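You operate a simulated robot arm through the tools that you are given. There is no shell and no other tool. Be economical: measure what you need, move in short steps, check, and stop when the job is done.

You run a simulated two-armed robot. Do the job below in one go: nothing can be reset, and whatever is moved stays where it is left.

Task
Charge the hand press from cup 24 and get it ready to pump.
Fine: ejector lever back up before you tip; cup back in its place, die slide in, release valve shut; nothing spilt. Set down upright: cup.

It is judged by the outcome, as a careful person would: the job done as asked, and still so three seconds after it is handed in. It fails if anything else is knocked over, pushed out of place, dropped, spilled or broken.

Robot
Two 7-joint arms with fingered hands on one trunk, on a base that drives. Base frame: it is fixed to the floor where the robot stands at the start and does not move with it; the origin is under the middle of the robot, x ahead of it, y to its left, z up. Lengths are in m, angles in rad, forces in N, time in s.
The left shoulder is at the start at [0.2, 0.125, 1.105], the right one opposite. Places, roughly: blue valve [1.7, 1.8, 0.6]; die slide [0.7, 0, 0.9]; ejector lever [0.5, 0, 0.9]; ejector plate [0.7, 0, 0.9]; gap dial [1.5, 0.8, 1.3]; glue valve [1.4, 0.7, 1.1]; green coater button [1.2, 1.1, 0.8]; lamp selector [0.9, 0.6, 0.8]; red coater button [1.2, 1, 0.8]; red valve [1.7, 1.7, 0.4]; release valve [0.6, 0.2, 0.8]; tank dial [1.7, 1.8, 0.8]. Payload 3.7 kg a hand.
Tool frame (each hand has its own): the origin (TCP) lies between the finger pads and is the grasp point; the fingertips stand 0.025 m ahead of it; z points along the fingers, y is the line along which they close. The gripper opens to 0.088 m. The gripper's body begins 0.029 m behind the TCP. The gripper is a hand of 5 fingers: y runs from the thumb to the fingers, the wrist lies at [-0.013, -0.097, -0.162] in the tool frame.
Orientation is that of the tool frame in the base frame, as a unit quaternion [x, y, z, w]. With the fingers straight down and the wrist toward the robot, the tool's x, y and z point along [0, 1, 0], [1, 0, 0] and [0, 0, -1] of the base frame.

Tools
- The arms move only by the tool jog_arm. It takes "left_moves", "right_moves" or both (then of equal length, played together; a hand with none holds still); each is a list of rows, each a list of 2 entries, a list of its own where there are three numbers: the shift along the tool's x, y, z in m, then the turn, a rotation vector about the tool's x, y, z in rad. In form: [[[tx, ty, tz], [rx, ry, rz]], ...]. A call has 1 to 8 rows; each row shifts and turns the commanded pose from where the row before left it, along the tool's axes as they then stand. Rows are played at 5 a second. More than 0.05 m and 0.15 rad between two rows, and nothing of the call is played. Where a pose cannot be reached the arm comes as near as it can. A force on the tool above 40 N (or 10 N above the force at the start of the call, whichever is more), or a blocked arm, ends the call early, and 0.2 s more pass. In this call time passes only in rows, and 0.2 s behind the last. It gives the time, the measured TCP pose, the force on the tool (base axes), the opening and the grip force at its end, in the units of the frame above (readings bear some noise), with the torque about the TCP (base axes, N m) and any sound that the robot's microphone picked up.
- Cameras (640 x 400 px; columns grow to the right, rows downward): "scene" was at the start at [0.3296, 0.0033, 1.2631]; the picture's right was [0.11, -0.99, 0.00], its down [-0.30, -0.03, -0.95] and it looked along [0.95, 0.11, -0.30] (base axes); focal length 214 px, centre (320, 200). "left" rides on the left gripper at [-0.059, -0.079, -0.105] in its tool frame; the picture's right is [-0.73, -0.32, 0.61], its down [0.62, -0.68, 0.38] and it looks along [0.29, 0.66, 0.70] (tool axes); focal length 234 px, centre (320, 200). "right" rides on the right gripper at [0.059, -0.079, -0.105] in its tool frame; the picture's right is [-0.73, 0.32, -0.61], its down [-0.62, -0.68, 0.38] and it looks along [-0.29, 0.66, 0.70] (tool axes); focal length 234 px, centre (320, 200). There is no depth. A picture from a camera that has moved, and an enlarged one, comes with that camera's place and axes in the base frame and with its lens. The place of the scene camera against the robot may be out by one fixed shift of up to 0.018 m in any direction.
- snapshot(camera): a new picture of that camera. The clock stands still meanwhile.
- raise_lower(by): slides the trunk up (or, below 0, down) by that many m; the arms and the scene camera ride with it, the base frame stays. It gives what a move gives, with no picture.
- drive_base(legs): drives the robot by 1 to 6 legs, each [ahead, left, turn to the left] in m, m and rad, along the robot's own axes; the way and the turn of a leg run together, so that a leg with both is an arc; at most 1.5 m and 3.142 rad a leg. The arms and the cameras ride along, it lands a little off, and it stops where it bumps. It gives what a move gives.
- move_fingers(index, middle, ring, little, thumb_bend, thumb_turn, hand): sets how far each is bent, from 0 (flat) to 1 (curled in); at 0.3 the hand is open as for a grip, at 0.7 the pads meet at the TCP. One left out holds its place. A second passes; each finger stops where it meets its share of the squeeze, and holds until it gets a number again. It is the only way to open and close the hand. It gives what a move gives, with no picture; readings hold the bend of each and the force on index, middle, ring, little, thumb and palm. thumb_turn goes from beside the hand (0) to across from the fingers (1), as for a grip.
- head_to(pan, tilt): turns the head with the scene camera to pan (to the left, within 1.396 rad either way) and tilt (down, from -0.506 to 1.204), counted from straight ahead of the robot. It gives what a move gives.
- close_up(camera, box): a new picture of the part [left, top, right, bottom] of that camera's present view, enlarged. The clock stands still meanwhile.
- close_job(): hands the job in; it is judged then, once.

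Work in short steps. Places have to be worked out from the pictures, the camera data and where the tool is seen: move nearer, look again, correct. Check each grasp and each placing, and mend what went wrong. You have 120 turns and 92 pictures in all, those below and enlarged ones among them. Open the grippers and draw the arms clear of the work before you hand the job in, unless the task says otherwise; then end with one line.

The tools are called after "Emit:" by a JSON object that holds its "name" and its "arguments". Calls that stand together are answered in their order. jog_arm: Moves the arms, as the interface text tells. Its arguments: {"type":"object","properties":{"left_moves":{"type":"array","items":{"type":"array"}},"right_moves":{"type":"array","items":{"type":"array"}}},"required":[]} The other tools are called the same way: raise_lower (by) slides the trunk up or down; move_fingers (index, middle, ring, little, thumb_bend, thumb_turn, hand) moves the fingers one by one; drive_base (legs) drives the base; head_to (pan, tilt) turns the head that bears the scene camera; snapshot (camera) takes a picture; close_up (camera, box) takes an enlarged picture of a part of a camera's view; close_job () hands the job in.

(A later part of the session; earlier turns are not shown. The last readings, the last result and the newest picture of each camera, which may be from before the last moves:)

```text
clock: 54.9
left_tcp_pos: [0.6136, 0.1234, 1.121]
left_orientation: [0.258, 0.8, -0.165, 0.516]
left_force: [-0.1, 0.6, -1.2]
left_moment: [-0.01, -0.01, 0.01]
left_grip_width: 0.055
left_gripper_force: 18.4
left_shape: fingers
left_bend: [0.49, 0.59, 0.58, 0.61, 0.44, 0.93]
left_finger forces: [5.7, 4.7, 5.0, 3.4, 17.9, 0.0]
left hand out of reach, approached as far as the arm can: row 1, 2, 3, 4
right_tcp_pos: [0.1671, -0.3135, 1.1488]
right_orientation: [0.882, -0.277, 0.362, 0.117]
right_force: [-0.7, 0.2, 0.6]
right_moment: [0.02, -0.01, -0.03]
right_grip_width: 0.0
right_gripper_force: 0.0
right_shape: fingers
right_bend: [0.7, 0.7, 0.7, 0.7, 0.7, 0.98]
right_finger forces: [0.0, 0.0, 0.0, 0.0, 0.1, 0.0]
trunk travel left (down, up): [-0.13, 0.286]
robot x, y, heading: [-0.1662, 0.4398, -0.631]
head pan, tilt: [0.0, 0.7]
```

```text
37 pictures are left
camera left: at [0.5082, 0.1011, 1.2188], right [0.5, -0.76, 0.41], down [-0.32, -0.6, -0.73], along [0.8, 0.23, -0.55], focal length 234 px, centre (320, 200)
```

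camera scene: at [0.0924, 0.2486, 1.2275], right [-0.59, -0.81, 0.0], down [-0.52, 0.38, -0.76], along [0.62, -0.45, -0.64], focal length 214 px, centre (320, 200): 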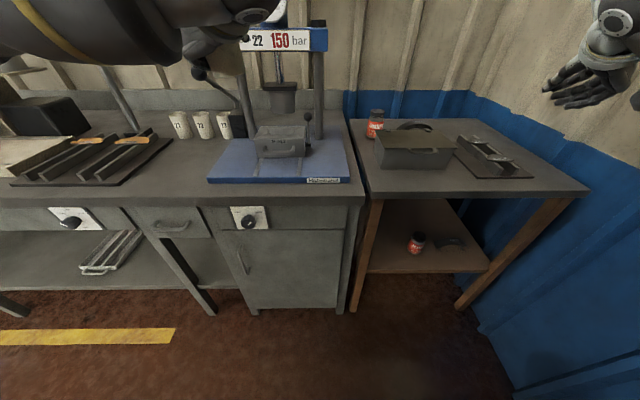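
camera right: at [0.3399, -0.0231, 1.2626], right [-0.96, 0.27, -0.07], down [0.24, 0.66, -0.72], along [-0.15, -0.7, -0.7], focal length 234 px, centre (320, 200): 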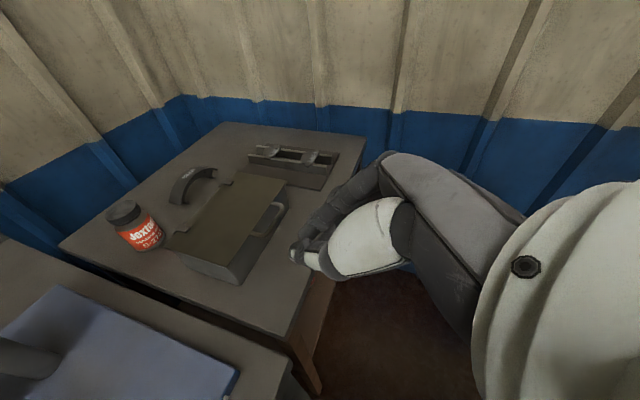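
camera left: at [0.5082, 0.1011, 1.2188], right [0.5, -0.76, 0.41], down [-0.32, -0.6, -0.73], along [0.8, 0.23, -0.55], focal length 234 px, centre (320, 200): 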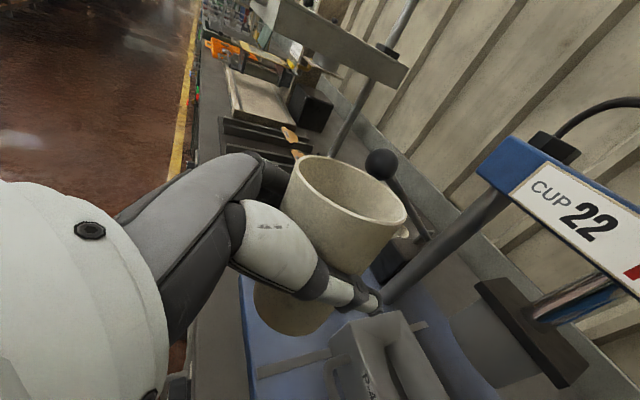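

I'm near a limit again, but further ahead it should reach lower. I shift the base 5 cm more to the right to keep clear of the pump lever, then go forward.

Emit:
{"name": "drive_base", "arguments": {"legs": [[0, -0.055, 0]]}}

Emit:
{"name": "jog_arm", "arguments": {"left_moves": [[[-0.012, 0, 0.03], [0, 0, 0]], [[-0.012, 0, 0.03], [0, 0, 0]], [[-0.008, 0, 0.03], [0, 0, 0]], [[-0.004, 0, 0.03], [0, 0, 0]]]}}

```text
clock: 56.1
left_tcp_pos: [0.5798, 0.0784, 1.1226]
left_orientation: [0.258, 0.799, -0.166, 0.516]
left_force: [-0.4, 0.6, -2.0]
left_moment: [0.02, -0.01, 0.02]
left_grip_width: 0.0549
left_gripper_force: 17.9
left_shape: fingers
left_bend: [0.49, 0.59, 0.58, 0.61, 0.44, 0.93]
left_finger forces: [5.7, 4.8, 5.0, 3.4, 18.0, 0.1]
right_tcp_pos: [0.1345, -0.359, 1.1495]
right_orientation: [0.883, -0.275, 0.362, 0.116]
right_force: [0.0, 0.5, -0.1]
right_moment: [0.01, -0.01, 0.01]
right_grip_width: 0.0002
right_gripper_force: 0.0
right_shape: fingers
right_bend: [0.7, 0.7, 0.7, 0.7, 0.7, 0.98]
right_finger forces: [0.0, 0.0, 0.0, 0.1, 0.0, 0.1]
trunk travel left (down, up): [-0.13, 0.286]
robot x, y, heading: [-0.2009, 0.3999, -0.631]
head pan, tilt: [0.0, 0.7]
```

```text
clock: 57.1
left_tcp_pos: [0.6358, 0.0794, 1.1217]
left_orientation: [0.259, 0.799, -0.166, 0.516]
left_force: [-0.9, -0.2, -0.6]
left_moment: [0.04, 0.01, -0.01]
left_grip_width: 0.055
left_gripper_force: 18.3
left_shape: fingers
left_bend: [0.49, 0.59, 0.58, 0.61, 0.44, 0.93]
left_finger forces: [5.7, 4.8, 4.9, 3.4, 17.9, 0.0]
left hand out of reach, approached as far as the arm can: row 1, 2, 3, 4
right_tcp_pos: [0.1338, -0.3578, 1.1499]
right_orientation: [0.883, -0.275, 0.362, 0.117]
right_force: [0.3, -0.1, -0.1]
right_moment: [-0.02, -0.03, -0.01]
right_grip_width: 0.0
right_gripper_force: 0.0
right_shape: fingers
right_bend: [0.7, 0.7, 0.7, 0.7, 0.7, 0.98]
right_finger forces: [0.0, 0.0, 0.1, 0.0, 0.0, 0.0]
trunk travel left (down, up): [-0.13, 0.286]
robot x, y, heading: [-0.2022, 0.3968, -0.625]
head pan, tilt: [0.0, 0.7]
```

Emit:
{"name": "jog_arm", "arguments": {"left_moves": [[[0, 0, 0], [0.1274, 0, 0.0574]], [[0, 0, 0], [0.1274, 0, 0.0574]], [[-0.003, 0.0067, 0.0305], [0, 0, 0]], [[-0.003, 0.0067, 0.0305], [0, 0, 0]], [[-0.003, 0.0067, 0.0305], [0, 0, 0]], [[-0.003, 0.0067, 0.0305], [0, 0, 0]]]}}

Emit:
{"name": "snapshot", "arguments": {"camera": "left"}}

```text
clock: 58.5
left_tcp_pos: [0.6861, 0.0435, 1.1014]
left_orientation: [0.368, 0.756, -0.236, 0.488]
left_force: [0.1, 0.4, -1.4]
left_moment: [-0.02, 0.0, -0.02]
left_grip_width: 0.0549
left_gripper_force: 17.7
left_shape: fingers
left_bend: [0.49, 0.59, 0.58, 0.61, 0.44, 0.93]
left_finger forces: [5.6, 4.6, 5.0, 3.3, 17.7, 0.0]
left hand out of reach, approached as far as the arm can: row 5, 6
right_tcp_pos: [0.1344, -0.3571, 1.149]
right_orientation: [0.883, -0.275, 0.362, 0.117]
right_force: [0.2, 0.3, 0.4]
right_moment: [0.01, -0.02, 0.0]
right_grip_width: 0.0
right_gripper_force: 0.1
right_shape: fingers
right_bend: [0.7, 0.7, 0.7, 0.7, 0.7, 0.98]
right_finger forces: [0.0, 0.0, 0.0, 0.0, 0.0, 0.0]
trunk travel left (down, up): [-0.13, 0.286]
robot x, y, heading: [-0.2062, 0.3961, -0.631]
head pan, tilt: [0.0, 0.7]
```

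```text
36 pictures are left
camera left: at [0.5784, 0.051, 1.1985], right [0.27, -0.87, 0.41], down [-0.48, -0.49, -0.73], along [0.83, 0.0, -0.55], focal length 234 px, centre (320, 200)
```

left: 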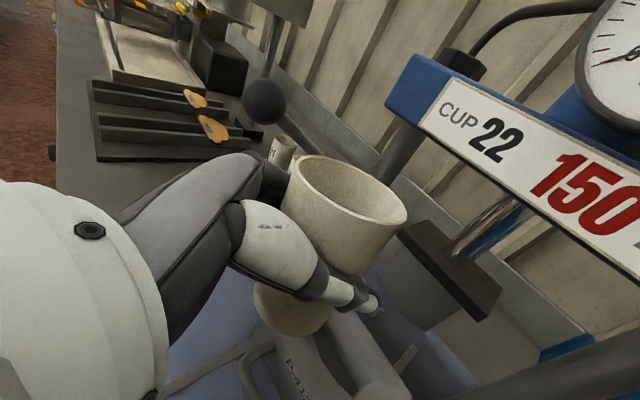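

The yawed hand reaches further. The pump-lever ball is about 4 cm off the knuckles, so I nudge the base forward 6 cm and 2 cm right.

Emit:
{"name": "drive_base", "arguments": {"legs": [[0, -0.025, 0], [0.06, 0, 0]]}}

Emit:
{"name": "snapshot", "arguments": {"camera": "left"}}

Emit:
{"name": "head_to", "arguments": {"pan": 0.25, "tilt": 0.6}}

Emit:
{"name": "snapshot", "arguments": {"camera": "scene"}}

```text
clock: 60.0
left_tcp_pos: [0.7181, -0.0099, 1.1009]
left_orientation: [0.367, 0.756, -0.236, 0.488]
left_force: [-0.3, 0.4, -2.5]
left_moment: [-0.04, -0.04, 0.0]
left_grip_width: 0.0549
left_gripper_force: 18.3
left_shape: fingers
left_bend: [0.49, 0.59, 0.58, 0.61, 0.44, 0.93]
left_finger forces: [5.6, 4.6, 4.9, 3.3, 17.8, 0.1]
right_tcp_pos: [0.1679, -0.413, 1.1478]
right_orientation: [0.883, -0.275, 0.362, 0.117]
right_force: [0.3, -0.1, -0.5]
right_moment: [0.01, -0.02, -0.01]
right_grip_width: 0.0
right_gripper_force: 0.1
right_shape: fingers
right_bend: [0.7, 0.7, 0.7, 0.7, 0.7, 0.98]
right_finger forces: [0.0, 0.1, 0.1, 0.0, 0.0, 0.0]
trunk travel left (down, up): [-0.13, 0.286]
robot x, y, heading: [-0.1717, 0.3404, -0.628]
head pan, tilt: [0.0, 0.7]
```

```text
35 pictures are left
camera left: at [0.611, -0.0033, 1.1985], right [0.27, -0.87, 0.41], down [-0.48, -0.49, -0.73], along [0.83, 0.0, -0.55], focal length 234 px, centre (320, 200)
```

left: 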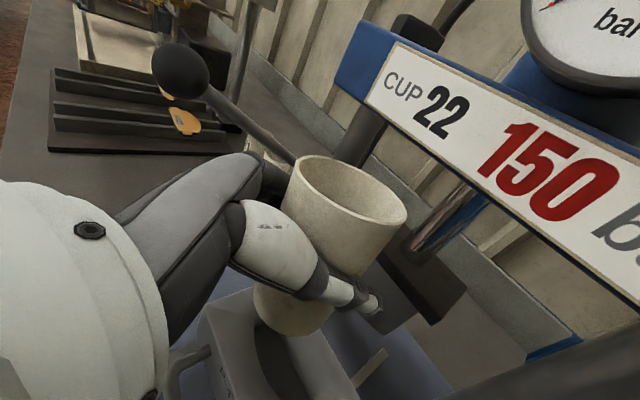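

```text
clock: 60.7
left_tcp_pos: [0.7172, -0.0097, 1.1021]
left_orientation: [0.368, 0.756, -0.235, 0.488]
left_force: [0.8, 1.2, -1.8]
left_moment: [0.01, -0.02, 0.0]
left_grip_width: 0.0551
left_gripper_force: 18.0
left_shape: fingers
left_bend: [0.49, 0.59, 0.58, 0.61, 0.44, 0.93]
left_finger forces: [5.6, 4.6, 4.9, 3.3, 17.6, 0.2]
right_tcp_pos: [0.1677, -0.4129, 1.1501]
right_orientation: [0.883, -0.275, 0.362, 0.117]
right_force: [0.0, 0.4, 0.4]
right_moment: [-0.01, 0.01, 0.0]
right_grip_width: 0.0
right_gripper_force: 0.1
right_shape: fingers
right_bend: [0.7, 0.7, 0.7, 0.7, 0.7, 0.98]
right_finger forces: [0.0, 0.1, 0.1, 0.1, 0.0, 0.0]
trunk travel left (down, up): [-0.13, 0.286]
robot x, y, heading: [-0.17, 0.3407, -0.635]
head pan, tilt: [0.25, 0.6]
```

```text
34 pictures are left
camera scene: at [0.1057, 0.1671, 1.2361], right [-0.37, -0.93, 0.0], down [-0.52, 0.21, -0.82], along [0.77, -0.31, -0.57], focal length 214 px, centre (320, 200)
```

scene: 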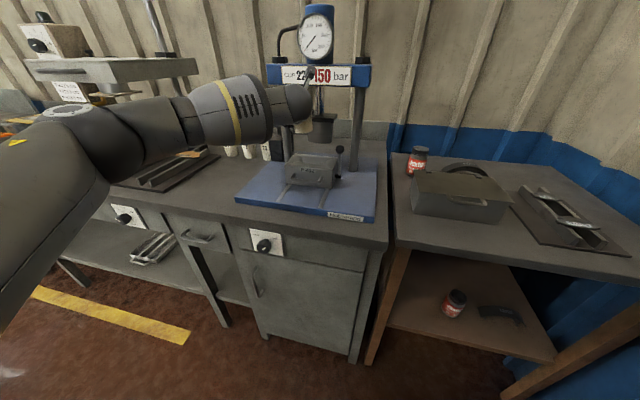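

The hopper's hole is at about [0.717, −0.061], and the cup's lip will be roughly over it after a further 2.5 cm forward. I do that and start tipping to the right by the first 0.42 rad, checking that the arm follows.

Emit:
{"name": "jog_arm", "arguments": {"left_moves": [[[0.006, 0, 0.028], [0, 0, 0]], [[0, 0, 0], [-0.0575, 0, 0.1275]], [[0, 0, 0], [-0.0575, 0, 0.1275]], [[0, 0, 0], [-0.0575, 0, 0.1275]]]}}

Emit:
{"name": "snapshot", "arguments": {"camera": "left"}}

```text
clock: 61.7
left_tcp_pos: [0.7189, -0.006, 1.1028]
left_orientation: [0.461, 0.69, -0.074, 0.554]
left_force: [-0.8, 1.5, -1.5]
left_moment: [0.05, -0.01, -0.04]
left_grip_width: 0.0549
left_gripper_force: 18.2
left_shape: fingers
left_bend: [0.49, 0.59, 0.58, 0.62, 0.44, 0.93]
left_finger forces: [5.5, 4.7, 4.9, 3.2, 18.1, 0.0]
left hand out of reach, approached as far as the arm can: row 1, 4
right_tcp_pos: [0.167, -0.4111, 1.1491]
right_orientation: [0.883, -0.276, 0.362, 0.117]
right_force: [0.2, -0.4, -0.5]
right_moment: [-0.05, -0.01, 0.0]
right_grip_width: 0.0
right_gripper_force: 0.1
right_shape: fingers
right_bend: [0.7, 0.7, 0.7, 0.7, 0.7, 0.98]
right_finger forces: [0.1, 0.0, 0.0, 0.0, 0.0, 0.0]
trunk travel left (down, up): [-0.13, 0.286]
robot x, y, heading: [-0.169, 0.3434, -0.633]
head pan, tilt: [0.25, 0.6]
```

```text
33 pictures are left
camera left: at [0.5861, -0.0198, 1.1588], right [0.16, -0.96, 0.24], down [-0.2, -0.27, -0.94], along [0.97, 0.11, -0.23], focal length 234 px, centre (320, 200)
```

left: 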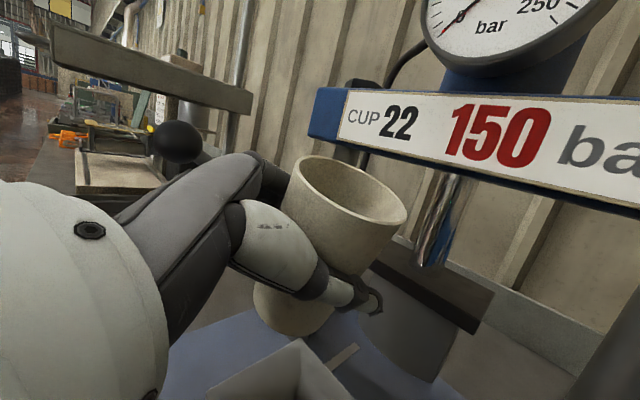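

The tipping follows well but forward travel is used up, so I drive forward 3 cm to put the lip over the middle of the hopper, then tip to about 0.84 rad.

Emit:
{"name": "drive_base", "arguments": {"legs": [[0.03, 0, 0]]}}

Emit:
{"name": "jog_arm", "arguments": {"left_moves": [[[0, 0, 0], [-0.0575, 0, 0.1275]], [[0, 0, 0], [-0.0575, 0, 0.1275]], [[0, 0, 0], [-0.0575, 0, 0.1275]]]}}

Emit:
{"name": "snapshot", "arguments": {"camera": "left"}}

Emit:
{"name": "close_up", "arguments": {"camera": "scene", "box": [240, 80, 400, 180]}}

```text
clock: 62.6
left_tcp_pos: [0.7431, -0.0242, 1.102]
left_orientation: [0.46, 0.69, -0.073, 0.554]
left_force: [0.3, 0.5, -2.7]
left_moment: [0.05, -0.06, 0.01]
left_grip_width: 0.055
left_gripper_force: 18.1
left_shape: fingers
left_bend: [0.49, 0.59, 0.58, 0.62, 0.44, 0.93]
left_finger forces: [5.5, 4.7, 4.9, 3.2, 17.9, 0.0]
right_tcp_pos: [0.1912, -0.4291, 1.1502]
right_orientation: [0.882, -0.275, 0.363, 0.117]
right_force: [-0.4, 0.4, -0.6]
right_moment: [-0.02, 0.02, 0.02]
right_grip_width: 0.0
right_gripper_force: 0.1
right_shape: fingers
right_bend: [0.7, 0.7, 0.7, 0.7, 0.7, 0.98]
right_finger forces: [0.0, 0.1, 0.1, 0.0, 0.2, 0.1]
trunk travel left (down, up): [-0.13, 0.286]
robot x, y, heading: [-0.145, 0.3224, -0.626]
head pan, tilt: [0.25, 0.6]
```

```text
clock: 63.4
left_tcp_pos: [0.7423, -0.0225, 1.102]
left_orientation: [0.535, 0.593, 0.094, 0.594]
left_force: [0.3, 0.5, -1.1]
left_moment: [0.0, 0.0, -0.03]
left_grip_width: 0.0547
left_gripper_force: 18.5
left_shape: fingers
left_bend: [0.49, 0.59, 0.58, 0.62, 0.44, 0.93]
left_finger forces: [5.4, 4.6, 5.0, 3.1, 18.4, 0.1]
right_tcp_pos: [0.1911, -0.4292, 1.1493]
right_orientation: [0.883, -0.275, 0.363, 0.117]
right_force: [-0.4, 0.8, -0.4]
right_moment: [0.02, -0.01, 0.02]
right_grip_width: 0.0002
right_gripper_force: 0.0
right_shape: fingers
right_bend: [0.7, 0.7, 0.7, 0.7, 0.7, 0.98]
right_finger forces: [0.0, 0.1, 0.0, 0.1, 0.0, 0.0]
trunk travel left (down, up): [-0.13, 0.286]
robot x, y, heading: [-0.1441, 0.3217, -0.628]
head pan, tilt: [0.25, 0.6]
```

```text
32 pictures are left
camera left: at [0.6, -0.0442, 1.1081], right [0.12, -0.99, 0.03], down [0.13, -0.02, -0.99], along [0.99, 0.12, 0.12], focal length 234 px, centre (320, 200)
```

left: 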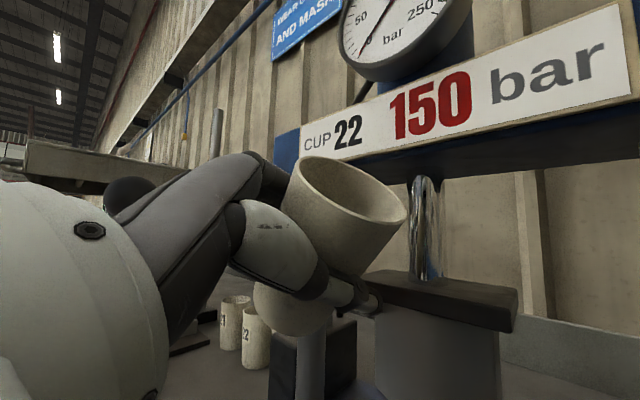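

```text
4.00 times, centred on (320, 130) of scene
camera zoom: at [0.13, 0.15, 1.2361], right [-0.37, -0.93, 0.0], down [-0.53, 0.21, -0.82], along [0.77, -0.31, -0.57], focal length 858 px, centre (320, 480)
```

zoom: 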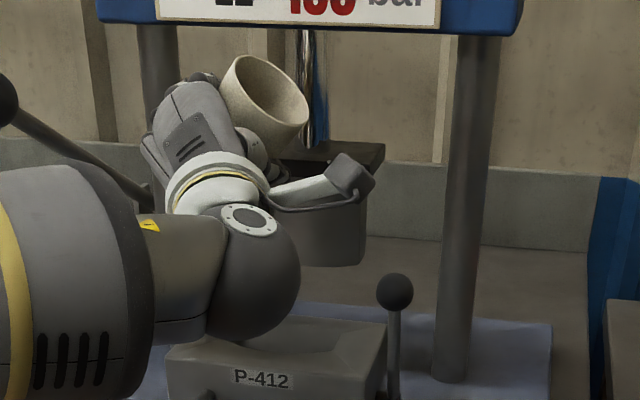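

The cup is at about 48° with the lip over the hopper. I lower 1.5 cm and go on tipping slowly to about 75°.

Emit:
{"name": "jog_arm", "arguments": {"left_moves": [[[0.009, -0.0112, 0.0041], [0, 0, 0]], [[0, 0, 0], [-0.0329, 0, 0.0729]], [[0, 0, 0], [-0.0329, 0, 0.0729]], [[0, 0, 0], [-0.0329, 0, 0.0729]], [[0, 0, 0], [-0.0329, 0, 0.0729]], [[0, 0, 0], [-0.0329, 0, 0.0729]]]}}

Emit:
{"name": "close_up", "arguments": {"camera": "scene", "box": [240, 80, 400, 180]}}

```text
clock: 64.8
left_tcp_pos: [0.7438, -0.0221, 1.0853]
left_orientation: [0.583, 0.476, 0.247, 0.61]
left_force: [-0.5, 0.9, -1.6]
left_moment: [0.0, 0.02, 0.02]
left_grip_width: 0.055
left_gripper_force: 18.0
left_shape: fingers
left_bend: [0.49, 0.59, 0.58, 0.62, 0.44, 0.93]
left_finger forces: [5.3, 4.5, 4.9, 3.1, 18.5, 0.0]
right_tcp_pos: [0.1915, -0.43, 1.1491]
right_orientation: [0.883, -0.276, 0.362, 0.117]
right_force: [0.5, -0.3, 0.0]
right_moment: [-0.03, -0.02, 0.01]
right_grip_width: 0.0
right_gripper_force: 0.0
right_shape: fingers
right_bend: [0.7, 0.7, 0.7, 0.7, 0.7, 0.98]
right_finger forces: [0.0, 0.1, 0.1, 0.0, 0.0, 0.0]
trunk travel left (down, up): [-0.13, 0.286]
robot x, y, heading: [-0.144, 0.3265, -0.629]
head pan, tilt: [0.25, 0.6]
```

```text
4.00 times, centred on (320, 130) of scene
camera zoom: at [0.1301, 0.15, 1.2361], right [-0.37, -0.93, 0.0], down [-0.53, 0.21, -0.82], along [0.77, -0.31, -0.57], focal length 858 px, centre (320, 480)
```

zoom: 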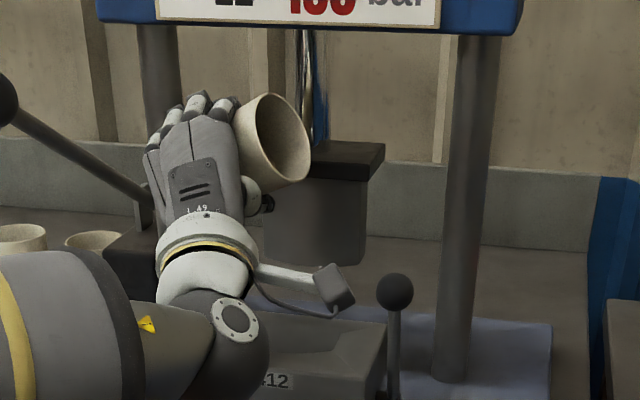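

Emit:
{"name": "jog_arm", "arguments": {"left_moves": [[[0, 0, 0], [-0.0329, 0, 0.0729]], [[0, 0, 0], [-0.0329, 0, 0.0729]], [[0, 0, 0], [-0.0329, 0, 0.0729]], [[0, 0, 0], [-0.0329, 0, 0.0729]]]}}

Emit:
{"name": "close_up", "arguments": {"camera": "scene", "box": [240, 80, 400, 180]}}

```text
clock: 65.8
left_tcp_pos: [0.7435, -0.023, 1.0876]
left_orientation: [0.605, 0.369, 0.365, 0.604]
left_force: [0.2, 0.2, -1.3]
left_moment: [0.05, 0.0, -0.01]
left_grip_width: 0.0548
left_gripper_force: 18.4
left_shape: fingers
left_bend: [0.49, 0.59, 0.58, 0.62, 0.44, 0.93]
left_finger forces: [5.4, 4.5, 4.8, 3.1, 18.5, 0.0]
right_tcp_pos: [0.1907, -0.4302, 1.1497]
right_orientation: [0.883, -0.275, 0.362, 0.116]
right_force: [-0.6, 1.2, 0.1]
right_moment: [0.02, -0.02, 0.05]
right_grip_width: 0.0
right_gripper_force: 0.1
right_shape: fingers
right_bend: [0.7, 0.7, 0.7, 0.7, 0.7, 0.98]
right_finger forces: [0.0, 0.0, 0.0, 0.0, 0.0, 0.0]
trunk travel left (down, up): [-0.13, 0.286]
robot x, y, heading: [-0.1443, 0.3259, -0.629]
head pan, tilt: [0.25, 0.6]
```

```text
4.00 times, centred on (320, 130) of scene
camera zoom: at [0.13, 0.15, 1.2361], right [-0.37, -0.93, 0.0], down [-0.53, 0.21, -0.82], along [0.77, -0.31, -0.57], focal length 858 px, centre (320, 480)
```

zoom: 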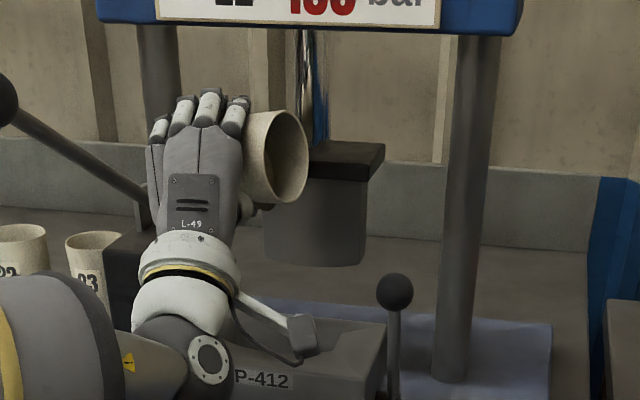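

Emit:
{"name": "jog_arm", "arguments": {"left_moves": [[[0, 0, 0], [-0.0329, 0, 0.0729]], [[0, 0, 0], [-0.0329, 0, 0.0729]], [[0, 0, 0], [-0.0329, 0, 0.0729]], [[0, 0, 0], [-0.0329, 0, 0.0729]], [[0, 0, 0], [-0.0329, 0, 0.0729]]]}}

Emit:
{"name": "close_up", "arguments": {"camera": "scene", "box": [240, 80, 400, 180]}}

Emit:
{"name": "snapshot", "arguments": {"camera": "left"}}

```text
clock: 67.0
left_tcp_pos: [0.744, -0.0224, 1.087]
left_orientation: [0.61, 0.223, 0.498, 0.575]
left_force: [1.1, 1.0, -1.3]
left_moment: [0.03, 0.01, -0.01]
left_grip_width: 0.0551
left_gripper_force: 17.9
left_shape: fingers
left_bend: [0.49, 0.59, 0.58, 0.62, 0.44, 0.93]
left_finger forces: [5.4, 4.5, 4.9, 3.1, 18.1, 0.2]
right_tcp_pos: [0.1914, -0.4298, 1.1498]
right_orientation: [0.883, -0.275, 0.363, 0.117]
right_force: [-0.3, 0.5, 0.4]
right_moment: [0.04, 0.01, 0.01]
right_grip_width: 0.0
right_gripper_force: 0.2
right_shape: fingers
right_bend: [0.7, 0.7, 0.7, 0.7, 0.7, 0.98]
right_finger forces: [0.0, 0.0, 0.1, 0.0, 0.1, 0.1]
trunk travel left (down, up): [-0.13, 0.286]
robot x, y, heading: [-0.1483, 0.3231, -0.625]
head pan, tilt: [0.25, 0.6]
```

```text
4.00 times, centred on (320, 130) of scene
camera zoom: at [0.1299, 0.15, 1.2361], right [-0.37, -0.93, 0.0], down [-0.53, 0.21, -0.82], along [0.77, -0.31, -0.57], focal length 858 px, centre (320, 480)
```

zoom: 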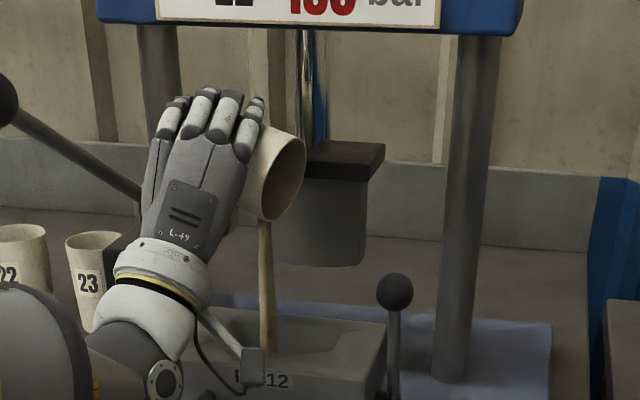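

```text
27 pictures are left
camera left: at [0.6518, -0.0035, 0.9782], right [0.33, -0.83, -0.46], down [0.79, 0.5, -0.35], along [0.52, -0.25, 0.82], focal length 234 px, centre (320, 200)
```

left: 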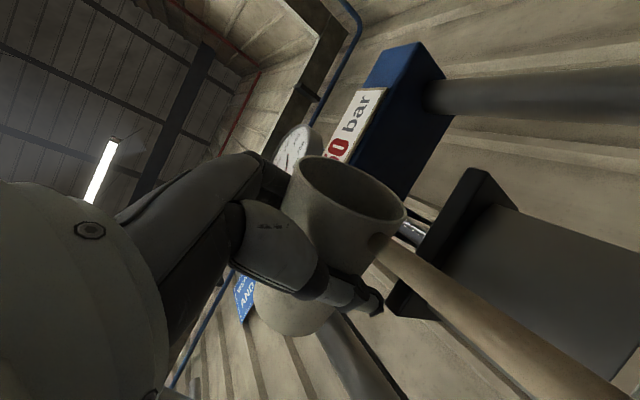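

Powder is falling in a clean stream into the hopper. I tip on slowly with pauses to let it run out.

Emit:
{"name": "jog_arm", "arguments": {"left_moves": [[[0, 0, 0], [0, 0, 0]], [[0, 0, 0], [0, 0, 0]], [[0, 0, 0], [-0.0329, 0, 0.0729]], [[0, 0, 0], [0, 0, 0]], [[0, 0, 0], [-0.0329, 0, 0.0729]], [[0, 0, 0], [0, 0, 0]], [[0, 0, 0], [-0.0329, 0, 0.0729]], [[0, 0, 0], [0, 0, 0]]]}}

Emit:
{"name": "close_up", "arguments": {"camera": "scene", "box": [240, 80, 400, 180]}}

```text
clock: 68.8
left_tcp_pos: [0.7428, -0.0235, 1.0872]
left_orientation: [0.601, 0.131, 0.568, 0.547]
left_force: [0.4, -0.6, -0.4]
left_moment: [0.0, 0.0, 0.05]
left_grip_width: 0.0551
left_gripper_force: 18.7
left_shape: fingers
left_bend: [0.49, 0.59, 0.58, 0.62, 0.44, 0.93]
left_finger forces: [5.5, 4.7, 4.8, 3.1, 17.9, 0.0]
right_tcp_pos: [0.1918, -0.4288, 1.1495]
right_orientation: [0.883, -0.276, 0.363, 0.117]
right_force: [0.4, -0.1, 0.0]
right_moment: [0.03, 0.0, -0.03]
right_grip_width: 0.0001
right_gripper_force: 0.1
right_shape: fingers
right_bend: [0.7, 0.7, 0.7, 0.7, 0.7, 0.98]
right_finger forces: [0.0, 0.1, 0.0, 0.1, 0.1, 0.0]
trunk travel left (down, up): [-0.13, 0.286]
robot x, y, heading: [-0.1453, 0.3244, -0.627]
head pan, tilt: [0.25, 0.6]
```

```text
4.00 times, centred on (320, 130) of scene
camera zoom: at [0.1298, 0.15, 1.2362], right [-0.37, -0.93, 0.0], down [-0.52, 0.21, -0.83], along [0.77, -0.31, -0.56], focal length 858 px, centre (320, 480)
```

zoom: 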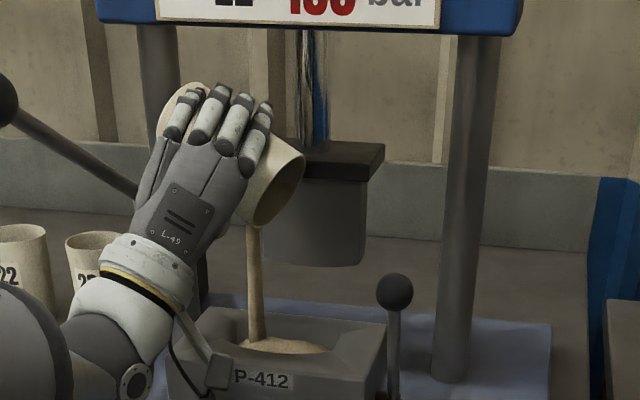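

Emit:
{"name": "jog_arm", "arguments": {"left_moves": [[[-0.0098, 0.0068, -0.001], [0, 0, 0]], [[0, 0, 0], [0, 0, 0]], [[0, 0, 0], [-0.0329, 0, 0.0729]], [[0, 0, 0], [0, 0, 0]], [[0, 0, 0], [0, 0, 0]], [[0, 0, 0], [-0.0329, 0, 0.0729]], [[0, 0, 0], [0, 0, 0]], [[0, 0, 0], [0, 0, 0]]]}}

Emit:
{"name": "close_up", "arguments": {"camera": "scene", "box": [240, 80, 400, 180]}}

```text
clock: 70.6
left_tcp_pos: [0.736, -0.0328, 1.0874]
left_orientation: [0.591, 0.067, 0.609, 0.524]
left_force: [0.3, -0.5, -1.2]
left_moment: [-0.01, 0.03, 0.02]
left_grip_width: 0.0551
left_gripper_force: 17.9
left_shape: fingers
left_bend: [0.49, 0.59, 0.58, 0.62, 0.44, 0.93]
left_finger forces: [5.6, 4.6, 4.8, 3.1, 17.9, 0.0]
right_tcp_pos: [0.1915, -0.4299, 1.1507]
right_orientation: [0.883, -0.275, 0.363, 0.117]
right_force: [-1.1, -0.1, 0.3]
right_moment: [0.0, 0.01, 0.03]
right_grip_width: 0.0001
right_gripper_force: 0.0
right_shape: fingers
right_bend: [0.7, 0.7, 0.7, 0.7, 0.7, 0.98]
right_finger forces: [0.0, 0.1, 0.0, 0.1, 0.0, 0.0]
trunk travel left (down, up): [-0.13, 0.286]
robot x, y, heading: [-0.1494, 0.3257, -0.631]
head pan, tilt: [0.25, 0.6]
```

```text
4.00 times, centred on (320, 130) of scene
camera zoom: at [0.1298, 0.1501, 1.2361], right [-0.37, -0.93, 0.0], down [-0.53, 0.21, -0.83], along [0.77, -0.31, -0.56], focal length 858 px, centre (320, 480)
```

zoom: 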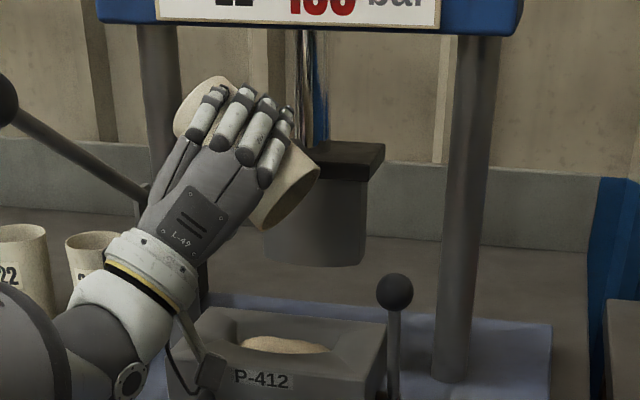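

The stream has ended and the powder sits in the hopper. I tip a little more to empty the last of it.

Emit:
{"name": "jog_arm", "arguments": {"left_moves": [[[0, 0, 0], [-0.0411, 0, 0.0911]], [[0, 0, 0], [-0.0411, 0, 0.0911]], [[0, 0, 0], [-0.0411, 0, 0.0911]], [[0, 0, 0], [0, 0, 0]], [[0, 0, 0], [0, 0, 0]], [[0, 0, 0], [0, 0, 0]], [[0, 0, 0], [0, 0, 0]], [[0, 0, 0], [0, 0, 0]]]}}

Emit:
{"name": "close_up", "arguments": {"camera": "scene", "box": [240, 80, 400, 180]}}

```text
clock: 72.4
left_tcp_pos: [0.7345, -0.0323, 1.0869]
left_orientation: [0.562, -0.05, 0.678, 0.471]
left_force: [0.2, 0.1, -0.4]
left_moment: [0.0, 0.02, 0.02]
left_grip_width: 0.0549
left_gripper_force: 17.9
left_shape: fingers
left_bend: [0.49, 0.59, 0.58, 0.62, 0.44, 0.93]
left_finger forces: [5.7, 4.6, 4.8, 3.1, 17.8, 0.0]
right_tcp_pos: [0.1909, -0.4297, 1.149]
right_orientation: [0.882, -0.275, 0.363, 0.117]
right_force: [0.4, -0.4, -0.2]
right_moment: [0.03, 0.04, 0.01]
right_grip_width: 0.0
right_gripper_force: 0.1
right_shape: fingers
right_bend: [0.7, 0.7, 0.7, 0.7, 0.7, 0.98]
right_finger forces: [0.1, 0.0, 0.0, 0.0, 0.0, 0.1]
trunk travel left (down, up): [-0.13, 0.286]
robot x, y, heading: [-0.1454, 0.3218, -0.629]
head pan, tilt: [0.25, 0.6]
```

```text
4.00 times, centred on (320, 130) of scene
camera zoom: at [0.1298, 0.15, 1.2361], right [-0.37, -0.93, 0.0], down [-0.52, 0.21, -0.83], along [0.77, -0.31, -0.56], focal length 858 px, centre (320, 480)
```

zoom: 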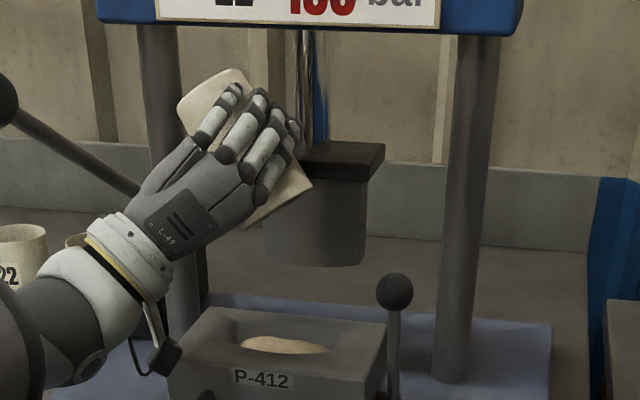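

The cup is empty and no powder shows outside the hopper. I turn the cup back upright along the same path.

Emit:
{"name": "jog_arm", "arguments": {"left_moves": [[[0, 0, 0], [0.0575, 0, -0.1275]], [[0, 0, 0], [0.0575, 0, -0.1275]], [[0, 0, 0], [0.0575, 0, -0.1275]], [[0, 0, 0], [0.0575, 0, -0.1275]], [[0, 0, 0], [0.0575, 0, -0.1275]], [[0, 0, 0], [0.0575, 0, -0.1275]], [[0, 0, 0], [0.0575, 0, -0.1275]], [[0, 0, 0], [0.0575, 0, -0.1275]]]}}

Emit:
{"name": "jog_arm", "arguments": {"left_moves": [[[0, 0, 0], [0.0575, 0, -0.1275]], [[0, 0, 0], [0.0575, 0, -0.1275]], [[0, 0, 0], [0.0575, 0, -0.1275]], [[0, 0, 0], [0.0575, 0, -0.1275]], [[0, 0, 0], [0.0575, 0, -0.1275]], [[0, 0, 0], [0.0575, 0, -0.1275]], [[0, 0, 0], [0.0575, 0, -0.1275]], [[0, 0, 0], [0.0575, 0, -0.1275]]]}}

Emit:
{"name": "jog_arm", "arguments": {"left_moves": [[[0, 0, 0], [0.0575, 0, -0.1275]], [[0, 0, 0], [0.0575, 0, -0.1275]], [[0, 0, 0], [0.0575, 0, -0.1275]]]}}

```text
clock: 74.2
left_tcp_pos: [0.7338, -0.0327, 1.0856]
left_orientation: [0.604, 0.376, 0.357, 0.606]
left_force: [-0.3, 0.7, -1.3]
left_moment: [0.0, -0.02, -0.01]
left_grip_width: 0.0548
left_gripper_force: 17.3
left_shape: fingers
left_bend: [0.49, 0.59, 0.58, 0.62, 0.44, 0.93]
left_finger forces: [5.7, 4.5, 4.7, 3.0, 17.5, 0.1]
right_tcp_pos: [0.1908, -0.4301, 1.1503]
right_orientation: [0.883, -0.275, 0.362, 0.117]
right_force: [-0.3, -0.2, -0.2]
right_moment: [0.02, -0.01, -0.02]
right_grip_width: 0.0
right_gripper_force: 0.0
right_shape: fingers
right_bend: [0.7, 0.7, 0.7, 0.7, 0.7, 0.98]
right_finger forces: [0.1, 0.1, 0.0, 0.0, 0.0, 0.0]
trunk travel left (down, up): [-0.13, 0.286]
robot x, y, heading: [-0.1458, 0.3249, -0.626]
head pan, tilt: [0.25, 0.6]
```

```text
clock: 76.0
left_tcp_pos: [0.734, -0.0243, 1.0885]
left_orientation: [0.46, 0.69, -0.074, 0.554]
left_force: [-0.2, -0.2, -0.9]
left_moment: [-0.01, 0.03, 0.01]
left_grip_width: 0.0548
left_gripper_force: 17.4
left_shape: fingers
left_bend: [0.49, 0.59, 0.58, 0.62, 0.44, 0.93]
left_finger forces: [5.6, 4.3, 4.7, 3.0, 17.0, 0.0]
left hand out of reach, approached as far as the arm can: row 2, 5
right_tcp_pos: [0.1904, -0.4286, 1.1499]
right_orientation: [0.883, -0.274, 0.362, 0.117]
right_force: [-0.7, -0.5, 0.3]
right_moment: [0.02, -0.02, -0.01]
right_grip_width: 0.0
right_gripper_force: 0.1
right_shape: fingers
right_bend: [0.7, 0.7, 0.7, 0.7, 0.7, 0.98]
right_finger forces: [0.0, 0.1, 0.1, 0.0, 0.0, 0.0]
trunk travel left (down, up): [-0.13, 0.286]
robot x, y, heading: [-0.1423, 0.3241, -0.628]
head pan, tilt: [0.25, 0.6]
```

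```text
clock: 76.8
left_tcp_pos: [0.7344, -0.0247, 1.0896]
left_orientation: [0.366, 0.755, -0.237, 0.49]
left_force: [0.0, -1.6, -0.7]
left_moment: [-0.01, -0.01, -0.02]
left_grip_width: 0.0546
left_gripper_force: 17.6
left_shape: fingers
left_bend: [0.49, 0.59, 0.58, 0.62, 0.44, 0.93]
left_finger forces: [5.6, 4.4, 4.7, 3.0, 16.9, 0.0]
right_tcp_pos: [0.1911, -0.4292, 1.1511]
right_orientation: [0.883, -0.275, 0.362, 0.117]
right_force: [-0.2, 0.6, -0.1]
right_moment: [0.03, 0.01, 0.0]
right_grip_width: 0.0
right_gripper_force: 0.1
right_shape: fingers
right_bend: [0.7, 0.7, 0.7, 0.7, 0.7, 0.98]
right_finger forces: [0.1, 0.1, 0.0, 0.1, 0.0, 0.0]
trunk travel left (down, up): [-0.13, 0.286]
robot x, y, heading: [-0.1487, 0.3259, -0.63]
head pan, tilt: [0.25, 0.6]
```

The cup is upright again. I back out clear of the pump lever, drive left along the table and forward again to my earlier stand in front of cup 24's place.

Emit:
{"name": "drive_base", "arguments": {"legs": [[-0.2, 0, 0], [0, 0.336, 0], [0.11, 0, 0]]}}

Emit:
{"name": "jog_arm", "arguments": {"left_moves": [[[0, 0, 0], [-0.1274, 0, -0.0574]], [[0, 0, 0], [-0.1274, 0, -0.0574]]]}}

Emit:
{"name": "close_up", "arguments": {"camera": "scene", "box": [140, 60, 460, 260]}}

```text
clock: 82.4
left_tcp_pos: [0.8748, 0.3236, 1.0881]
left_orientation: [0.363, 0.757, -0.233, 0.491]
left_force: [0.3, -0.7, -0.3]
left_moment: [0.0, 0.04, 0.03]
left_grip_width: 0.0549
left_gripper_force: 17.4
left_shape: fingers
left_bend: [0.49, 0.59, 0.58, 0.62, 0.44, 0.93]
left_finger forces: [5.5, 4.4, 4.8, 3.0, 16.8, 0.1]
right_tcp_pos: [0.3345, -0.0872, 1.1486]
right_orientation: [0.884, -0.27, 0.363, 0.115]
right_force: [0.2, 0.6, -0.5]
right_moment: [0.01, 0.02, -0.03]
right_grip_width: 0.0001
right_gripper_force: 0.1
right_shape: fingers
right_bend: [0.7, 0.7, 0.7, 0.7, 0.7, 0.98]
right_finger forces: [0.1, 0.1, 0.0, 0.0, 0.1, 0.0]
trunk travel left (down, up): [-0.13, 0.286]
robot x, y, heading: [-0.0105, 0.6632, -0.618]
head pan, tilt: [0.25, 0.6]
```

```text
clock: 83.0
left_tcp_pos: [0.8965, 0.3685, 1.093]
left_orientation: [0.28, 0.791, -0.18, 0.513]
left_force: [-1.1, 0.1, -1.1]
left_moment: [0.02, 0.0, -0.01]
left_grip_width: 0.0546
left_gripper_force: 17.2
left_shape: fingers
left_bend: [0.49, 0.59, 0.58, 0.62, 0.44, 0.93]
left_finger forces: [5.6, 4.4, 4.7, 3.0, 16.8, 0.1]
left hand out of reach, approached as far as the arm can: row 1, 2
right_tcp_pos: [0.3356, -0.0854, 1.1503]
right_orientation: [0.884, -0.27, 0.364, 0.115]
right_force: [0.4, 0.1, -0.7]
right_moment: [0.0, 0.02, 0.03]
right_grip_width: 0.0003
right_gripper_force: 0.1
right_shape: fingers
right_bend: [0.7, 0.7, 0.7, 0.7, 0.7, 0.98]
right_finger forces: [0.1, 0.1, 0.1, 0.0, 0.0, 0.0]
trunk travel left (down, up): [-0.13, 0.286]
robot x, y, heading: [-0.0087, 0.6641, -0.62]
head pan, tilt: [0.25, 0.6]
```

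```text
2.00 times, centred on (300, 160) of scene
camera zoom: at [0.2681, 0.4931, 1.2362], right [-0.36, -0.93, 0.0], down [-0.53, 0.2, -0.83], along [0.77, -0.3, -0.56], focal length 429 px, centre (360, 280)
```

zoom: 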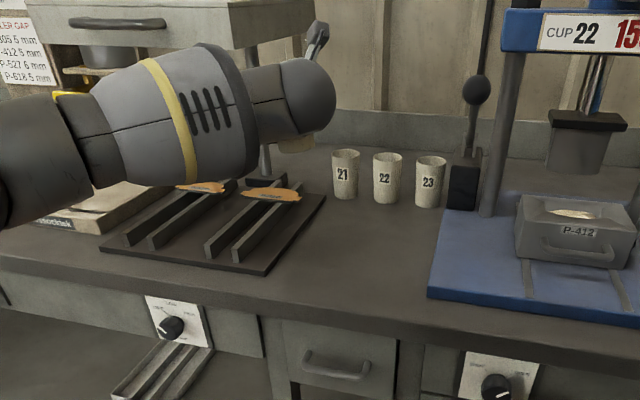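

I'm about 10 cm too far left. I shift the base right 9 cm and lower the trunk in steps.

Emit:
{"name": "drive_base", "arguments": {"legs": [[0, -0.09, 0]]}}

Emit:
{"name": "raise_lower", "arguments": {"by": -0.06}}

```text
clock: 84.5
left_tcp_pos: [0.8433, 0.2932, 1.0924]
left_orientation: [0.281, 0.791, -0.18, 0.513]
left_force: [0.4, 0.0, -0.6]
left_moment: [0.03, 0.0, 0.01]
left_grip_width: 0.0546
left_gripper_force: 17.7
left_shape: fingers
left_bend: [0.49, 0.59, 0.58, 0.62, 0.44, 0.93]
left_finger forces: [5.6, 4.5, 4.7, 3.0, 16.7, 0.0]
right_tcp_pos: [0.2829, -0.1625, 1.149]
right_orientation: [0.884, -0.27, 0.363, 0.115]
right_force: [-0.6, -0.2, -0.1]
right_moment: [0.01, 0.01, -0.01]
right_grip_width: 0.0
right_gripper_force: 0.0
right_shape: fingers
right_bend: [0.7, 0.7, 0.7, 0.7, 0.7, 0.98]
right_finger forces: [0.0, 0.0, 0.1, 0.1, 0.1, 0.1]
trunk travel left (down, up): [-0.13, 0.286]
robot x, y, heading: [-0.0606, 0.5851, -0.619]
head pan, tilt: [0.25, 0.6]
```

```text
clock: 85.5
left_tcp_pos: [0.8408, 0.2937, 1.0352]
left_orientation: [0.281, 0.79, -0.18, 0.515]
left_force: [0.6, 0.4, -0.2]
left_moment: [0.02, -0.01, -0.03]
left_grip_width: 0.0547
left_gripper_force: 17.1
left_shape: fingers
left_bend: [0.49, 0.59, 0.58, 0.62, 0.44, 0.93]
left_finger forces: [5.7, 4.4, 4.6, 2.9, 16.8, 0.1]
right_tcp_pos: [0.2812, -0.1617, 1.0918]
right_orientation: [0.883, -0.27, 0.365, 0.116]
right_force: [-0.3, 0.2, 0.0]
right_moment: [0.02, 0.02, 0.01]
right_grip_width: 0.0
right_gripper_force: 0.0
right_shape: fingers
right_bend: [0.7, 0.7, 0.7, 0.7, 0.7, 0.98]
right_finger forces: [0.0, 0.0, 0.0, 0.0, 0.1, 0.0]
trunk travel left (down, up): [-0.07, 0.346]
robot x, y, heading: [-0.062, 0.5829, -0.614]
head pan, tilt: [0.25, 0.6]
```

Emit:
{"name": "raise_lower", "arguments": {"by": -0.065}}

Emit:
{"name": "snapshot", "arguments": {"camera": "left"}}

```text
clock: 86.5
left_tcp_pos: [0.842, 0.2914, 0.9692]
left_orientation: [0.281, 0.791, -0.18, 0.513]
left_force: [-1.0, 0.3, 1.0]
left_moment: [0.0, 0.01, 0.0]
left_grip_width: 0.0546
left_gripper_force: 16.9
left_shape: fingers
left_bend: [0.49, 0.59, 0.58, 0.62, 0.44, 0.93]
left_finger forces: [5.5, 4.4, 4.6, 3.0, 16.8, 0.0]
right_tcp_pos: [0.2815, -0.1607, 1.0261]
right_orientation: [0.884, -0.271, 0.364, 0.115]
right_force: [-1.2, 0.2, 0.6]
right_moment: [0.0, 0.02, -0.04]
right_grip_width: 0.0
right_gripper_force: 0.1
right_shape: fingers
right_bend: [0.7, 0.7, 0.7, 0.7, 0.7, 0.98]
right_finger forces: [0.1, 0.1, 0.0, 0.0, 0.0, 0.0]
trunk travel left (down, up): [-0.005, 0.411]
robot x, y, heading: [-0.063, 0.5868, -0.622]
head pan, tilt: [0.25, 0.6]
```

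```text
22 pictures are left
camera left: at [0.735, 0.2769, 1.0665], right [0.46, -0.79, 0.42], down [-0.35, -0.59, -0.73], along [0.82, 0.19, -0.55], focal length 234 px, centre (320, 200)
```

left: 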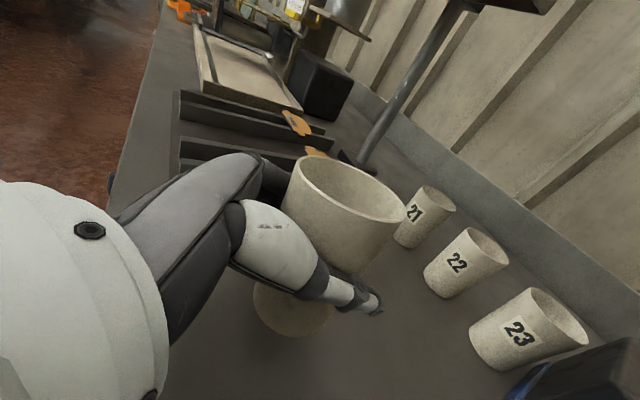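

Emit:
{"name": "jog_arm", "arguments": {"left_moves": [[[0.0155, -0.0006, 0.0125], [0, 0, 0]], [[0.0155, -0.0006, 0.0125], [0, 0, 0]], [[0.0115, -0.0006, 0.009], [0, 0, 0]]]}}

```text
clock: 87.3
left_tcp_pos: [0.8531, 0.2827, 0.9134]
left_orientation: [0.281, 0.792, -0.18, 0.512]
left_force: [-0.1, 0.2, -1.3]
left_moment: [0.0, 0.04, 0.02]
left_grip_width: 0.0549
left_gripper_force: 17.6
left_shape: fingers
left_bend: [0.49, 0.59, 0.58, 0.62, 0.44, 0.93]
left_finger forces: [5.6, 4.3, 4.6, 2.9, 16.7, 0.0]
right_tcp_pos: [0.2819, -0.1618, 1.0246]
right_orientation: [0.885, -0.27, 0.363, 0.115]
right_force: [0.4, -0.1, -0.8]
right_moment: [0.01, -0.03, 0.03]
right_grip_width: 0.0
right_gripper_force: 0.1
right_shape: fingers
right_bend: [0.7, 0.7, 0.7, 0.7, 0.7, 0.98]
right_finger forces: [0.0, 0.0, 0.1, 0.0, 0.1, 0.0]
trunk travel left (down, up): [-0.005, 0.411]
robot x, y, heading: [-0.0622, 0.5893, -0.618]
head pan, tilt: [0.25, 0.6]
```

Emit:
{"name": "jog_arm", "arguments": {"left_moves": [[[0.0046, -0.001, 0.002], [0, 0, 0]], [[0.0028, -0.001, 0.0012], [0, 0, 0]], [[0.0018, 0, 0.0008], [0, 0, 0]]]}}

Emit:
{"name": "snapshot", "arguments": {"camera": "left"}}

```text
clock: 88.1
left_tcp_pos: [0.8525, 0.2813, 0.9044]
left_orientation: [0.281, 0.791, -0.18, 0.513]
left_force: [-0.2, 0.0, -1.0]
left_moment: [-0.01, -0.04, 0.02]
left_grip_width: 0.0548
left_gripper_force: 17.0
left_shape: fingers
left_bend: [0.49, 0.59, 0.58, 0.62, 0.44, 0.93]
left_finger forces: [5.5, 4.4, 4.7, 3.1, 16.8, 0.0]
right_tcp_pos: [0.282, -0.1618, 1.0241]
right_orientation: [0.884, -0.27, 0.363, 0.115]
right_force: [1.1, 0.0, -0.3]
right_moment: [0.0, 0.01, 0.01]
right_grip_width: 0.0
right_gripper_force: 0.0
right_shape: fingers
right_bend: [0.7, 0.7, 0.7, 0.7, 0.7, 0.98]
right_finger forces: [0.0, 0.0, 0.0, 0.0, 0.0, 0.1]
trunk travel left (down, up): [-0.005, 0.411]
robot x, y, heading: [-0.0637, 0.5893, -0.618]
head pan, tilt: [0.25, 0.6]
```

```text
21 pictures are left
camera left: at [0.7454, 0.2647, 1.002], right [0.46, -0.79, 0.41], down [-0.35, -0.59, -0.73], along [0.82, 0.19, -0.55], focal length 234 px, centre (320, 200)
```

left: 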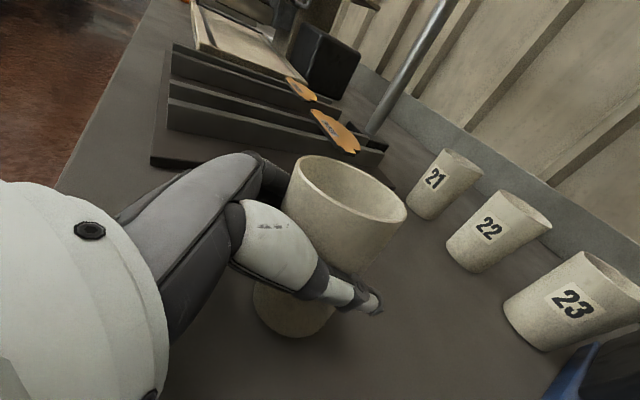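

No contact yet; I lower in 2 mm steps until the table bears the cup.

Emit:
{"name": "jog_arm", "arguments": {"left_moves": [[[0.0018, 0, 0.0008], [0, 0, 0]], [[0.0018, 0, 0.0008], [0, 0, 0]]]}}

Emit:
{"name": "jog_arm", "arguments": {"left_moves": [[[0.0018, 0, 0.0008], [0, 0, 0]]]}}

```text
clock: 88.7
left_tcp_pos: [0.8503, 0.2796, 0.9047]
left_orientation: [0.282, 0.79, -0.181, 0.514]
left_force: [1.4, -0.2, 8.2]
left_moment: [0.04, -0.12, -0.07]
left_grip_width: 0.0547
left_gripper_force: 17.4
left_shape: fingers
left_bend: [0.5, 0.59, 0.58, 0.62, 0.44, 0.93]
left_finger forces: [4.7, 4.3, 5.0, 2.9, 17.3, 0.1]
right_tcp_pos: [0.2811, -0.1624, 1.0272]
right_orientation: [0.884, -0.27, 0.365, 0.115]
right_force: [0.1, 0.0, 0.2]
right_moment: [0.0, 0.0, -0.01]
right_grip_width: 0.0002
right_gripper_force: 0.1
right_shape: fingers
right_bend: [0.7, 0.7, 0.7, 0.7, 0.7, 0.98]
right_finger forces: [0.1, 0.0, 0.0, 0.1, 0.1, 0.1]
trunk travel left (down, up): [-0.005, 0.411]
robot x, y, heading: [-0.0633, 0.5875, -0.617]
head pan, tilt: [0.25, 0.6]
```

```text
clock: 89.1
left_tcp_pos: [0.8488, 0.2814, 0.903]
left_orientation: [0.28, 0.789, -0.182, 0.515]
left_force: [2.6, -1.6, 15.6]
left_moment: [0.05, -0.28, -0.02]
left_grip_width: 0.055
left_gripper_force: 16.5
left_shape: fingers
left_bend: [0.5, 0.59, 0.58, 0.62, 0.44, 0.92]
left_finger forces: [4.2, 4.5, 5.5, 2.8, 17.5, 0.0]
right_tcp_pos: [0.2806, -0.1614, 1.0264]
right_orientation: [0.884, -0.269, 0.364, 0.114]
right_force: [-0.7, 0.2, -0.8]
right_moment: [0.03, -0.02, -0.03]
right_grip_width: 0.0
right_gripper_force: 0.1
right_shape: fingers
right_bend: [0.7, 0.7, 0.7, 0.7, 0.7, 0.98]
right_finger forces: [0.1, 0.0, 0.0, 0.1, 0.0, 0.0]
trunk travel left (down, up): [-0.005, 0.411]
robot x, y, heading: [-0.0607, 0.5839, -0.614]
head pan, tilt: [0.25, 0.6]
```

The cup is on the table. I ease off the push by 3 mm, then open the fingers partway.

Emit:
{"name": "jog_arm", "arguments": {"left_moves": [[[-0.0027, 0, -0.0012], [0, 0, 0]]]}}

Emit:
{"name": "move_fingers", "arguments": {"hand": "left", "index": 0.42, "middle": 0.5, "ring": 0.5, "little": 0.5, "thumb_bend": 0.42}}

Emit:
{"name": "move_fingers", "arguments": {"hand": "left", "index": 0.28, "middle": 0.28, "ring": 0.28, "little": 0.28, "thumb_bend": 0.28}}

Emit:
{"name": "snapshot", "arguments": {"camera": "left"}}

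```text
clock: 89.5
left_tcp_pos: [0.8506, 0.2807, 0.9035]
left_orientation: [0.281, 0.79, -0.181, 0.514]
left_force: [2.5, -1.3, 13.3]
left_moment: [0.05, -0.29, -0.06]
left_grip_width: 0.0546
left_gripper_force: 17.2
left_shape: fingers
left_bend: [0.5, 0.59, 0.58, 0.62, 0.44, 0.92]
left_finger forces: [4.5, 4.6, 5.6, 3.0, 17.2, 0.0]
right_tcp_pos: [0.2814, -0.1608, 1.0247]
right_orientation: [0.884, -0.269, 0.364, 0.115]
right_force: [0.2, 0.0, 0.1]
right_moment: [0.02, -0.01, 0.0]
right_grip_width: 0.0001
right_gripper_force: 0.1
right_shape: fingers
right_bend: [0.7, 0.7, 0.7, 0.7, 0.7, 0.98]
right_finger forces: [0.0, 0.0, 0.0, 0.0, 0.1, 0.1]
trunk travel left (down, up): [-0.005, 0.411]
robot x, y, heading: [-0.0664, 0.5859, -0.615]
head pan, tilt: [0.25, 0.6]
```

```text
clock: 90.5
left_tcp_pos: [0.8512, 0.2808, 0.9009]
left_orientation: [0.281, 0.792, -0.18, 0.512]
left_force: [-1.3, 0.1, -0.3]
left_moment: [0.01, 0.0, -0.02]
left_grip_width: 0.0613
left_gripper_force: 1.2
left_shape: fingers
left_bend: [0.42, 0.5, 0.49, 0.5, 0.4, 0.97]
left_finger forces: [0.4, 0.3, 0.9, 0.0, 1.3, 0.0]
right_tcp_pos: [0.2824, -0.1608, 1.0254]
right_orientation: [0.884, -0.27, 0.364, 0.115]
right_force: [0.2, 0.1, 0.2]
right_moment: [-0.02, 0.0, -0.01]
right_grip_width: 0.0002
right_gripper_force: 0.1
right_shape: fingers
right_bend: [0.7, 0.7, 0.7, 0.7, 0.7, 0.98]
right_finger forces: [0.1, 0.0, 0.0, 0.0, 0.0, 0.1]
trunk travel left (down, up): [-0.005, 0.411]
robot x, y, heading: [-0.0621, 0.5858, -0.619]
head pan, tilt: [0.25, 0.6]
```

```text
clock: 91.5
left_tcp_pos: [0.8509, 0.2803, 0.9008]
left_orientation: [0.281, 0.791, -0.18, 0.513]
left_force: [0.2, -0.4, 0.5]
left_moment: [0.02, 0.03, 0.02]
left_grip_width: 0.0884
left_gripper_force: 0.1
left_shape: fingers
left_bend: [0.28, 0.28, 0.28, 0.28, 0.28, 0.97]
left_finger forces: [0.0, 0.0, 0.1, 0.0, 0.0, 0.1]
right_tcp_pos: [0.2823, -0.1629, 1.0257]
right_orientation: [0.884, -0.269, 0.364, 0.115]
right_force: [-0.6, -0.4, 0.2]
right_moment: [0.0, 0.0, -0.04]
right_grip_width: 0.0
right_gripper_force: 0.1
right_shape: fingers
right_bend: [0.7, 0.7, 0.7, 0.7, 0.7, 0.98]
right_finger forces: [0.0, 0.0, 0.1, 0.0, 0.1, 0.0]
trunk travel left (down, up): [-0.005, 0.411]
robot x, y, heading: [-0.0656, 0.5873, -0.621]
head pan, tilt: [0.25, 0.6]
```

```text
20 pictures are left
camera left: at [0.7444, 0.2645, 0.9984], right [0.46, -0.79, 0.41], down [-0.35, -0.59, -0.73], along [0.82, 0.19, -0.55], focal length 234 px, centre (320, 200)
```

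left: 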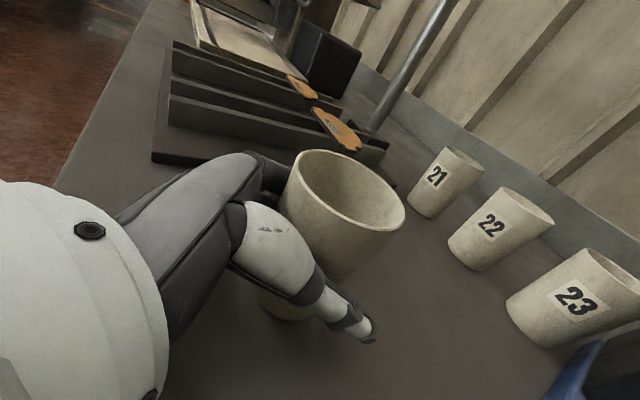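

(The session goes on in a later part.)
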